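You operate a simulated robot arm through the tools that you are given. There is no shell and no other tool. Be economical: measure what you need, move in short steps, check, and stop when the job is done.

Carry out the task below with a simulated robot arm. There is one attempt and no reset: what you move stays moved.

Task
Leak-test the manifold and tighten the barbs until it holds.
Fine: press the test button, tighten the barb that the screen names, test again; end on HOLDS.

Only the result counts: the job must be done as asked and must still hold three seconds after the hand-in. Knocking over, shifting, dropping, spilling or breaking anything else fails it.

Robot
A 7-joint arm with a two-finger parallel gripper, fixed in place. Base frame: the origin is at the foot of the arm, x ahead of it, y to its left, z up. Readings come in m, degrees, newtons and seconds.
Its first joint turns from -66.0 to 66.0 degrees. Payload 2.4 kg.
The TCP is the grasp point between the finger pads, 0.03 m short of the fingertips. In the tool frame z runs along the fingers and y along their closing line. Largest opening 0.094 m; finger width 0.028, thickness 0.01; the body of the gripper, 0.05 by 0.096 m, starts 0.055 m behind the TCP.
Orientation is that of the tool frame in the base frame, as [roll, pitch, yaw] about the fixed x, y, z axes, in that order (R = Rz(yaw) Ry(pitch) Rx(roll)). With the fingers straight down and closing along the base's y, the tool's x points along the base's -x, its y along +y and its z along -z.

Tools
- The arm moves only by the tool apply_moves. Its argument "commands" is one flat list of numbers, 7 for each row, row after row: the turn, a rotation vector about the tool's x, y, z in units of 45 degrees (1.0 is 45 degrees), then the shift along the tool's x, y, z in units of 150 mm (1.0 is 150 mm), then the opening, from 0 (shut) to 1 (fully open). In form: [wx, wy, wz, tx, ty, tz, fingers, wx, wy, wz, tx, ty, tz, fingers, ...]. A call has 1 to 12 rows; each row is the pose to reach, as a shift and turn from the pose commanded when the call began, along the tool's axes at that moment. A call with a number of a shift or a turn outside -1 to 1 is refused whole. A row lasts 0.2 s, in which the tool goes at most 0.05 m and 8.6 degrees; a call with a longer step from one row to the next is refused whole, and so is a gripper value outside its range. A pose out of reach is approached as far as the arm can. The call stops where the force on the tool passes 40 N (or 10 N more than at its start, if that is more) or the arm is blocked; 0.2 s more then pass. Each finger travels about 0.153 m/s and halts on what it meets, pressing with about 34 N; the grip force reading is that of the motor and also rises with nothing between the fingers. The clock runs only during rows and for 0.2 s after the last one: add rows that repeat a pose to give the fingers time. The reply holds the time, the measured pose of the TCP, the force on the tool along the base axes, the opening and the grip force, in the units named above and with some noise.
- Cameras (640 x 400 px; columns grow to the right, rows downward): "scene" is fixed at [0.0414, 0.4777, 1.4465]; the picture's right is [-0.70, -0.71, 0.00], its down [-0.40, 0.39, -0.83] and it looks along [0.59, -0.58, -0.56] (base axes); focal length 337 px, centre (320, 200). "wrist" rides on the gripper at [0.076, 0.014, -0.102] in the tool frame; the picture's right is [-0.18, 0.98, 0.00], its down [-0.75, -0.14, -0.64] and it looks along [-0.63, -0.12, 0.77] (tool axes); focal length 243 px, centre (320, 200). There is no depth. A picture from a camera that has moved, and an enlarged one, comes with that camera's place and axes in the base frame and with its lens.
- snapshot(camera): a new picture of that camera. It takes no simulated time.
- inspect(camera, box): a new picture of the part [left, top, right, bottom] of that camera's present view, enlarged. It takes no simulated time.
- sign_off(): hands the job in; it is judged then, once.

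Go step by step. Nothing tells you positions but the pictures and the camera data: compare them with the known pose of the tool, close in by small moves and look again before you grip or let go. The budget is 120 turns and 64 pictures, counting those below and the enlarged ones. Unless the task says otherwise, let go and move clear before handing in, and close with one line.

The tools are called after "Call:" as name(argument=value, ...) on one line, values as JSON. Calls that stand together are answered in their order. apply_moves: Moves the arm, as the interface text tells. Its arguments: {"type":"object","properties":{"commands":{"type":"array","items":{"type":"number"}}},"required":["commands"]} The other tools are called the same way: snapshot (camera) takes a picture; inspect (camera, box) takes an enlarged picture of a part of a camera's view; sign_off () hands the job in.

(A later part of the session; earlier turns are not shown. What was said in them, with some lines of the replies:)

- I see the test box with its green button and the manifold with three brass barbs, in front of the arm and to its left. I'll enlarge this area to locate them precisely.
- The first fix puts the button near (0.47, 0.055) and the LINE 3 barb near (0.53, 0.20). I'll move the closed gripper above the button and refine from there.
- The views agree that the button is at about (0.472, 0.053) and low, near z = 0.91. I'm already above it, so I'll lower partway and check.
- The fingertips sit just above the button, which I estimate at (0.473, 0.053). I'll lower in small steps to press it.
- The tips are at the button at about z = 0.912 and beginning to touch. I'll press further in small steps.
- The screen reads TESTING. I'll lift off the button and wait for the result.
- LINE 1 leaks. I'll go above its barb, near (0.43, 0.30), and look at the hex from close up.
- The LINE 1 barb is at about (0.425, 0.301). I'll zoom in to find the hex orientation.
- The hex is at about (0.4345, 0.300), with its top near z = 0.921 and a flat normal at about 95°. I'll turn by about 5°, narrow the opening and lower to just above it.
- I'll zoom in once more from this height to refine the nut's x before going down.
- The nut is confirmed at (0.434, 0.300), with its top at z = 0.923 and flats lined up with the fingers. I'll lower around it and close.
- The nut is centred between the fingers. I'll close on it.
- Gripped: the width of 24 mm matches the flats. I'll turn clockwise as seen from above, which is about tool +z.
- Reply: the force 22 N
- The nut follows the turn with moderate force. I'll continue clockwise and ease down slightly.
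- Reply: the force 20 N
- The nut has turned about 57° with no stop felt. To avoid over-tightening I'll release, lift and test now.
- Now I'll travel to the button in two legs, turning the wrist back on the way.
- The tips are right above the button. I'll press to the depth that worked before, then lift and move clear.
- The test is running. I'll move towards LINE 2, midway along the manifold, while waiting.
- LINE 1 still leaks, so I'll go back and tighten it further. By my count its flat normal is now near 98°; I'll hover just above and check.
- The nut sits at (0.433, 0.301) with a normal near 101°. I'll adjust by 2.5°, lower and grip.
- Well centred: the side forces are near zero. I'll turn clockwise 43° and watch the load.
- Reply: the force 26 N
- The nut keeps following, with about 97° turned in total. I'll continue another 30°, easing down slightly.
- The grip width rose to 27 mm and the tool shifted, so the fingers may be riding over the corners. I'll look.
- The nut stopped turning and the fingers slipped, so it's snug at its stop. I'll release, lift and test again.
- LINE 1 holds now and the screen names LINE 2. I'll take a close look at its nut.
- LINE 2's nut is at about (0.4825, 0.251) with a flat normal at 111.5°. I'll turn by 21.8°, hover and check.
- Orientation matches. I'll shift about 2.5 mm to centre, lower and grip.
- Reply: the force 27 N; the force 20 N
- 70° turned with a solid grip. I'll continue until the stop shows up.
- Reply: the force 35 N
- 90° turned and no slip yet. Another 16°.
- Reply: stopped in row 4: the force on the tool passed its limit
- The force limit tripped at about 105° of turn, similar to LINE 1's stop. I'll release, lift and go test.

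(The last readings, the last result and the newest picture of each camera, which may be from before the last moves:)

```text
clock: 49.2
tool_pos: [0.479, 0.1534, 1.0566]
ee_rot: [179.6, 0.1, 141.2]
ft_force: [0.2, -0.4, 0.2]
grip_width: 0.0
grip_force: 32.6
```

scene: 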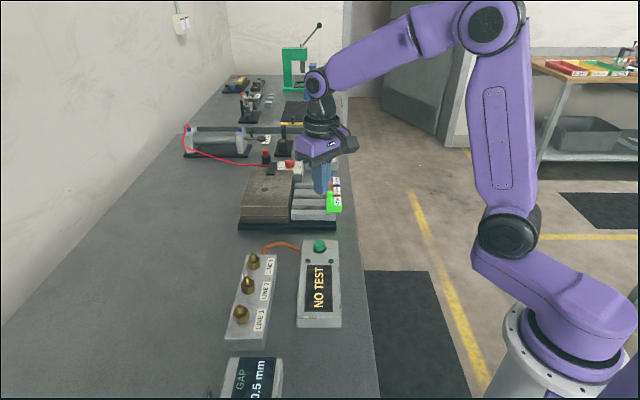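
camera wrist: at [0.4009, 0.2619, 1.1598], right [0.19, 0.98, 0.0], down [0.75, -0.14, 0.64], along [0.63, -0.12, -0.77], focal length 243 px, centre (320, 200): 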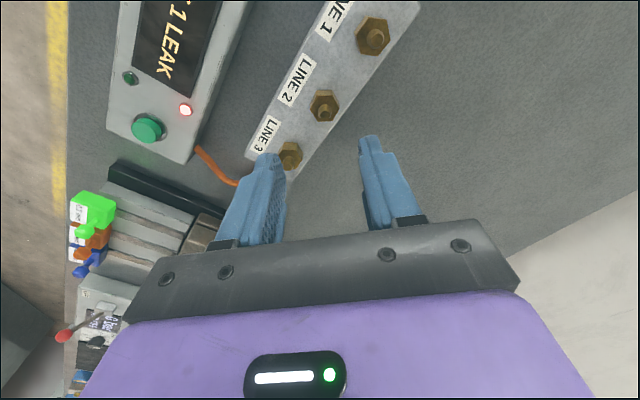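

Call:
apply_moves(commands=[0, 0, -0.17, -0.1, -0.13, 0, 0, 0, 0, -0.34, -0.2, -0.27, 0, 0, 0, 0, -0.52, -0.3, -0.4, 0, 0, 0, 0, -0.69, -0.39, -0.538, 0.02, 0, 0, 0, -0.862, -0.39, -0.538, 0.2, 0, 0, 0, -0.862, -0.39, -0.538, 0.4, 0, 0, 0, -0.862, -0.39, -0.538, 0.6, 0, 0, 0, -0.862, -0.39, -0.538, 0.69, 0, 0, 0, -0.862, -0.39, -0.538, 0.69, 0])

Call:
inspect(camera="scene", box=[210, 200, 370, 330])

```text
clock: 51.2
tool_pos: [0.4716, 0.0551, 0.9508]
ee_rot: [179.8, 0.4, 179.9]
ft_force: [-0.6, -0.4, -0.9]
grip_width: 0.0
grip_force: 33.1
```

```text
3.08 times, centred on (290, 265) of scene
camera zoom: at [0.0414, 0.4777, 1.4465], right [-0.7, -0.71, 0.0], down [-0.4, 0.39, -0.83], along [0.59, -0.58, -0.56], focal length 1037 px, centre (412, 0)
```

zoom: 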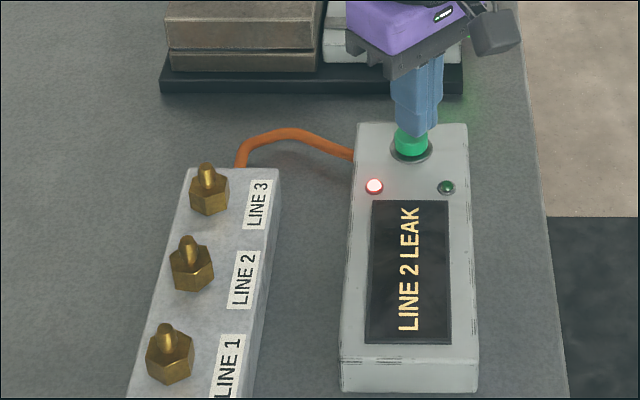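

Tips are above the button. I'll press, lift and hover towards LINE 3 while it tests.

Call:
apply_moves(commands=[0, 0, 0, -0.008, -0.008, 0.05, 0, 0, 0, 0, -0.008, -0.008, 0.08, 0, 0, 0, 0, -0.008, -0.008, 0.1, 0, 0, 0, 0, -0.008, -0.008, 0.115, 0, 0, 0, 0, -0.008, -0.008, 0.115, 0, 0, 0, 0, 0, 0, 0.05, 0, 0, 0, 0, 0, 0, -0.2, 0, 0, 0, 0, 0, 0, -0.5, 0, 0, 0, 0, 0, 0, -0.7, 0, 0, 0, 0, -0.1, 0.2, -0.7, 0, 0, 0, 0, -0.2, 0.5, -0.7, 0.2, 0, 0, 0, -0.35, 0.7, -0.7, 0.5])

Call:
apply_moves(commands=[0, 0, 0, 0, 0.13, 0, 0.5, 0, 0, 0, 0, 0.27, 0, 0.5, 0, 0, 0, 0, 0.27, 0, 0.5, 0, 0, 0, 0, 0.27, 0, 0.5, 0, 0, 0, 0, 0.27, 0, 0.5, 0, 0, 0, 0, 0.27, 0, 0.5])

Call:
inspect(camera="scene", box=[190, 230, 350, 350])

```text
clock: 53.8
tool_pos: [0.5266, 0.1596, 1.0578]
ee_rot: [179.9, 0.4, 179.9]
ft_force: [-0.2, -0.1, 0.2]
grip_width: 0.0469
grip_force: 0.1
```

```text
clock: 55.2
tool_pos: [0.5266, 0.1995, 1.0594]
ee_rot: [179.8, 0.4, 179.8]
ft_force: [-0.2, 0.4, -0.3]
grip_width: 0.0472
grip_force: 0.0
```

```text
3.33 times, centred on (270, 290) of scene
camera zoom: at [0.0414, 0.4777, 1.4465], right [-0.7, -0.71, 0.0], down [-0.4, 0.39, -0.83], along [0.59, -0.58, -0.56], focal length 1124 px, centre (487, -100)
```

zoom: 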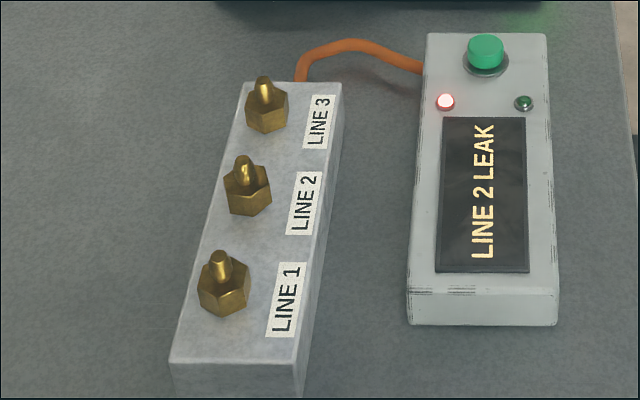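

LINE 2 still leaks. I'll return to it; a flat normal should be near 66.5°, so I'll turn 23° clockwise and hover over it.

Call:
apply_moves(commands=[0, 0, 0.17, 0.1, 0.11, 0, 0.5, 0, 0, 0.34, 0.2, 0.23, 0, 0.5, 0, 0, 0.518, 0.29, 0.342, 0.15, 0.5, 0, 0, 0.518, 0.29, 0.342, 0.35, 0.5, 0, 0, 0.518, 0.29, 0.342, 0.48, 0.5, 0, 0, 0.518, 0.29, 0.342, 0.48, 0.5])

Call:
inspect(camera="wrist", box=[260, 90, 380, 165])

```text
clock: 56.6
tool_pos: [0.485, 0.2489, 0.9843]
ee_rot: [179.6, 0.3, 156.6]
ft_force: [0.3, -0.5, 0.4]
grip_width: 0.0467
grip_force: 0.2
```

```text
5.33 times, centred on (320, 128) of wrist
camera zoom: at [0.4193, 0.2929, 1.0872], right [0.56, 0.83, 0.01], down [0.63, -0.43, 0.64], along [0.54, -0.36, -0.76], focal length 1294 px, centre (320, 587)
```

zoom: 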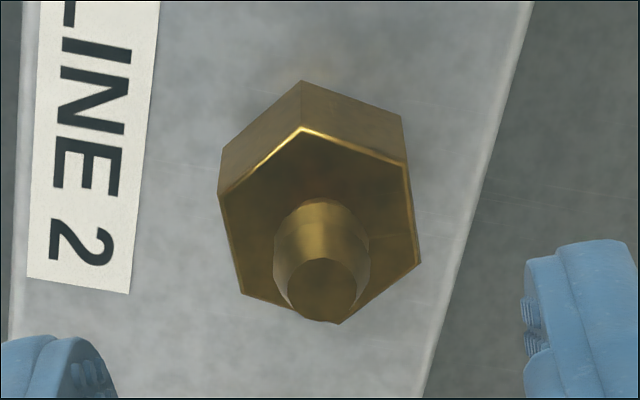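

Aligned. I'll lower, grip and turn.

Call:
apply_moves(commands=[0, 0, 0, 0.011, 0.003, 0.1, 0.5, 0, 0, 0, 0.011, 0.003, 0.2, 0.5, 0, 0, 0, 0.011, 0.003, 0.31, 0.5, 0, 0, 0, 0.011, 0.003, 0.31, 0.5, 0, 0, 0, 0.011, 0.003, 0.31, 0.35, 0, 0, 0, 0.011, 0.003, 0.31, 0.2, 0, 0, 0, 0.011, 0.003, 0.31, 0, 0, 0, 0, 0.011, 0.003, 0.31, 0])

Call:
apply_moves(commands=[0, 0, 0.1, 0, 0, 0, 0, 0, 0, 0.2, 0, 0, 0, 0, 0, 0, 0.3, 0, 0, 0, 0, 0, 0, 0.4, 0, 0, 0, 0, 0, 0, 0.5, 0, 0, 0, 0, 0, 0, 0.5, 0, 0, 0, 0])

Call:
inspect(camera="wrist", box=[240, 90, 400, 190])

```text
clock: 58.4
tool_pos: [0.483, 0.251, 0.9397]
ee_rot: [179.6, 0.3, 156.6]
ft_force: [2.3, 3.4, -2.4]
grip_width: 0.0241
grip_force: 45.3
```

```text
clock: 59.8
tool_pos: [0.4832, 0.2514, 0.9386]
ee_rot: [179.6, 0.0, 134.1]
ft_force: [6.4, 12.9, -21.0]
grip_width: 0.0242
grip_force: 45.1
```

```text
4.00 times, centred on (320, 140) of wrist
camera zoom: at [0.4392, 0.3161, 1.0415], right [0.83, 0.55, 0.01], down [0.42, -0.64, 0.64], along [0.36, -0.53, -0.77], focal length 970 px, centre (320, 440)
```

zoom: 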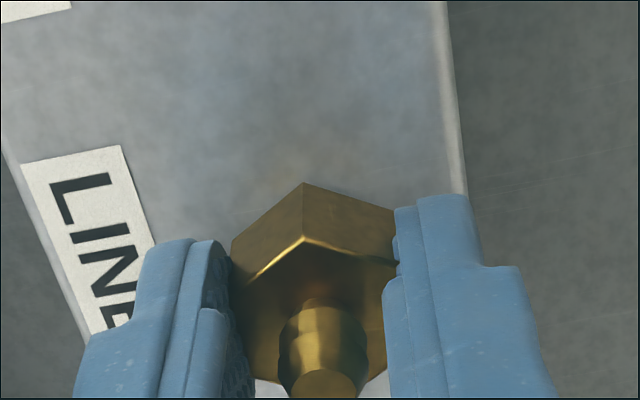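

The nut followed another 22.5° with no stop yet, about 128° in total. I'll continue with small steps until it resists or slips.

Call:
apply_moves(commands=[0, 0, 0.1, 0, 0, 0.006, 0, 0, 0, 0.2, 0, 0, 0.006, 0, 0, 0, 0.3, 0, 0, 0.007, 0, 0, 0, 0.4, 0, 0, 0.008, 0, 0, 0, 0.5, 0, 0, 0.009, 0, 0, 0, 0.5, 0, 0, 0.009, 0])

Call:
inspect(camera="wrist", box=[240, 90, 400, 190])

```text
clock: 61.2
tool_pos: [0.4847, 0.2522, 0.9401]
ee_rot: [179.1, 0.0, 111.4]
ft_force: [12.5, 11.2, 6.4]
grip_width: 0.0275
grip_force: 45.0
```

```text
4.00 times, centred on (320, 140) of wrist
camera zoom: at [0.4675, 0.327, 1.0418], right [0.98, 0.19, 0.01], down [0.14, -0.76, 0.64], along [0.13, -0.63, -0.77], focal length 970 px, centre (320, 440)
```

zoom: 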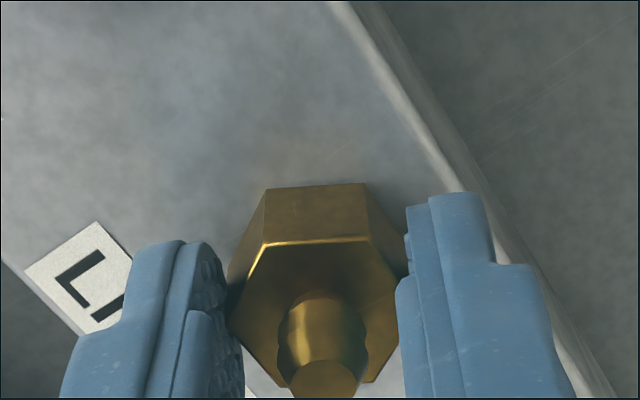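

The fingers slipped at the stop, exactly as LINE 1 did. I'll release and go test again.

Call:
apply_moves(commands=[0, 0, 0, 0, 0, 0, 0.35, 0, 0, 0, 0, 0, 0, 0.5, 0, 0, 0, 0, 0, 0, 0.5, 0, 0, 0, 0, 0, -0.2, 0.5, 0, 0, 0, 0, 0, -0.5, 0.5, 0, 0, 0, 0, 0, -0.78, 0.5, 0, 0, 0, 0, 0, -0.78, 0.5])

```text
clock: 62.8
tool_pos: [0.4827, 0.2512, 1.0549]
ee_rot: [179.6, -0.1, 111.6]
ft_force: [0.2, 1.2, -0.5]
grip_width: 0.0471
grip_force: 0.0
```

Call:
apply_moves(commands=[0, 0, -0.17, -0.1, -0.05, 0, 0.3, 0, 0, -0.34, -0.2, -0.09, 0, 0.1, 0, 0, -0.5, -0.3, -0.14, 0, 0, 0, 0, -0.67, -0.4, -0.18, 0, 0, 0, 0, -0.84, -0.5, -0.23, 0, 0, 0, 0, -1.0, -0.596, -0.27, 0, 0, 0, 0, -1.0, -0.596, -0.27, 0, 0])

```text
clock: 64.4
tool_pos: [0.4777, 0.153, 1.0551]
ee_rot: [179.7, 0.3, 156.8]
ft_force: [-0.9, -0.3, 1.0]
grip_width: 0.0001
grip_force: 33.1
```

Call:
apply_moves(commands=[0, 0, -0.17, -0.08, -0.2, 0, 0, 0, 0, -0.34, -0.16, -0.42, 0, 0, 0, 0, -0.515, -0.237, -0.62, 0.02, 0, 0, 0, -0.515, -0.237, -0.62, 0.2, 0, 0, 0, -0.515, -0.237, -0.62, 0.4, 0, 0, 0, -0.515, -0.237, -0.62, 0.6, 0, 0, 0, -0.515, -0.237, -0.62, 0.68, 0, 0, 0, -0.515, -0.237, -0.62, 0.68, 0])

Call:
inspect(camera="scene", box=[210, 200, 370, 330])

```text
clock: 66.2
tool_pos: [0.4722, 0.0567, 0.9517]
ee_rot: [179.7, 0.4, 179.8]
ft_force: [0.3, -0.7, 0.4]
grip_width: 0.0
grip_force: 33.5
```

```text
3.08 times, centred on (290, 265) of scene
camera zoom: at [0.0414, 0.4777, 1.4465], right [-0.7, -0.71, 0.0], down [-0.4, 0.39, -0.83], along [0.59, -0.58, -0.56], focal length 1037 px, centre (412, 0)
```

zoom: 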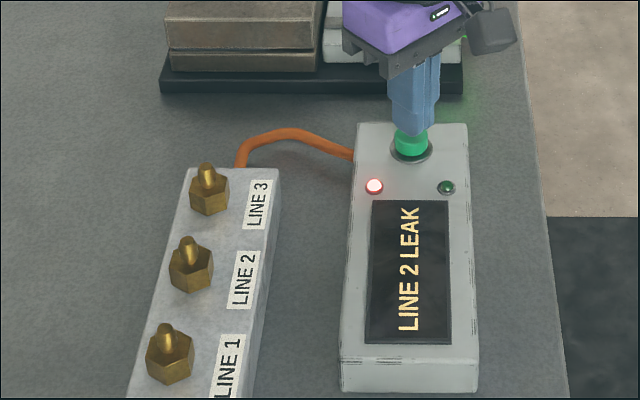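

Call:
apply_moves(commands=[0, 0, 0, -0.008, -0.015, 0.05, 0, 0, 0, 0, -0.008, -0.015, 0.08, 0, 0, 0, 0, -0.008, -0.015, 0.1, 0, 0, 0, 0, -0.008, -0.015, 0.115, 0, 0, 0, 0, -0.008, -0.015, 0.115, 0, 0, 0, 0, 0, 0, 0.05, 0, 0, 0, 0, 0, 0, -0.2, 0, 0, 0, 0, 0, 0, -0.5, 0, 0, 0, 0, 0, 0, -0.7, 0, 0, 0, 0, -0.1, 0.2, -0.7, 0, 0, 0, 0, -0.2, 0.5, -0.7, 0.2, 0, 0, 0, -0.35, 0.7, -0.7, 0.5])

Call:
apply_moves(commands=[0, 0, 0, 0, 0.13, 0, 0.5, 0, 0, 0, 0, 0.26, 0, 0.5, 0, 0, 0, 0, 0.26, 0, 0.5, 0, 0, 0, 0, 0.26, 0, 0.5, 0, 0, 0, 0, 0.26, 0, 0.5, 0, 0, 0, 0, 0.26, 0, 0.5])

Call:
inspect(camera="scene", box=[190, 230, 350, 350])

```text
clock: 68.8
tool_pos: [0.5263, 0.1605, 1.0552]
ee_rot: [179.8, 0.4, 179.8]
ft_force: [-0.5, 0.1, 0.1]
grip_width: 0.0468
grip_force: 0.0
```

```text
clock: 70.2
tool_pos: [0.5258, 0.1969, 1.0563]
ee_rot: [179.7, 0.4, 179.8]
ft_force: [-0.6, -1.5, 0.3]
grip_width: 0.0469
grip_force: 0.1
```

```text
3.33 times, centred on (270, 290) of scene
camera zoom: at [0.0414, 0.4777, 1.4465], right [-0.7, -0.71, 0.0], down [-0.4, 0.39, -0.83], along [0.59, -0.58, -0.56], focal length 1124 px, centre (487, -100)
```

zoom: 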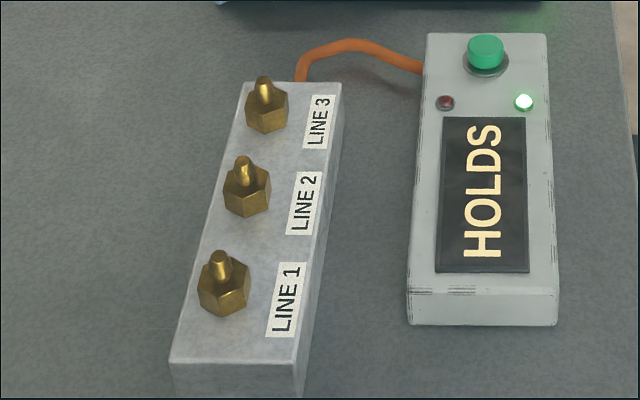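

The screen reads HOLDS with the green lamp lit, and the gripper is empty. I'll rise a little clear and check once more.

Call:
apply_moves(commands=[0, 0, 0, 0, 0, -0.25, 0.5, 0, 0, 0, 0, 0, -0.5, 0.5, 0, 0, 0, 0, 0, -0.7, 0.5, 0, 0, 0, 0, 0, -0.7, 0.5])

Call:
snapshot(camera="scene")

```text
clock: 71.2
tool_pos: [0.5242, 0.1966, 1.1629]
ee_rot: [179.8, 0.4, 179.9]
ft_force: [0.2, -0.1, 0.5]
grip_width: 0.0469
grip_force: 0.0
```

```text
19 pictures are left
```

scene: 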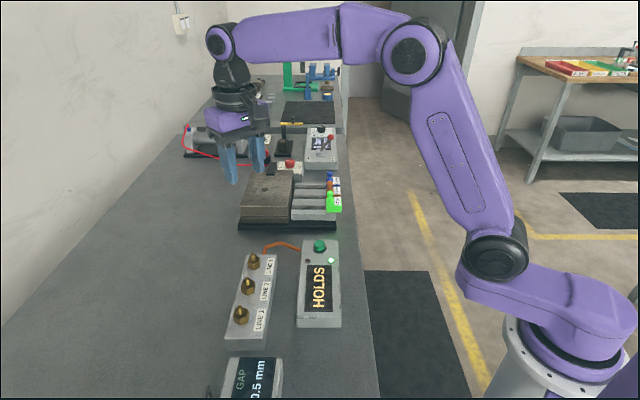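

HOLDS is still showing, nothing has been disturbed and the arm is clear, so I'm handing in.

Call:
sign_off()

```text
The job is handed in.
```

The manifold now tests HOLDS with the green lamp lit: I tightened LINE 1 and then LINE 2 to their stops, and LINE 3 was never named.
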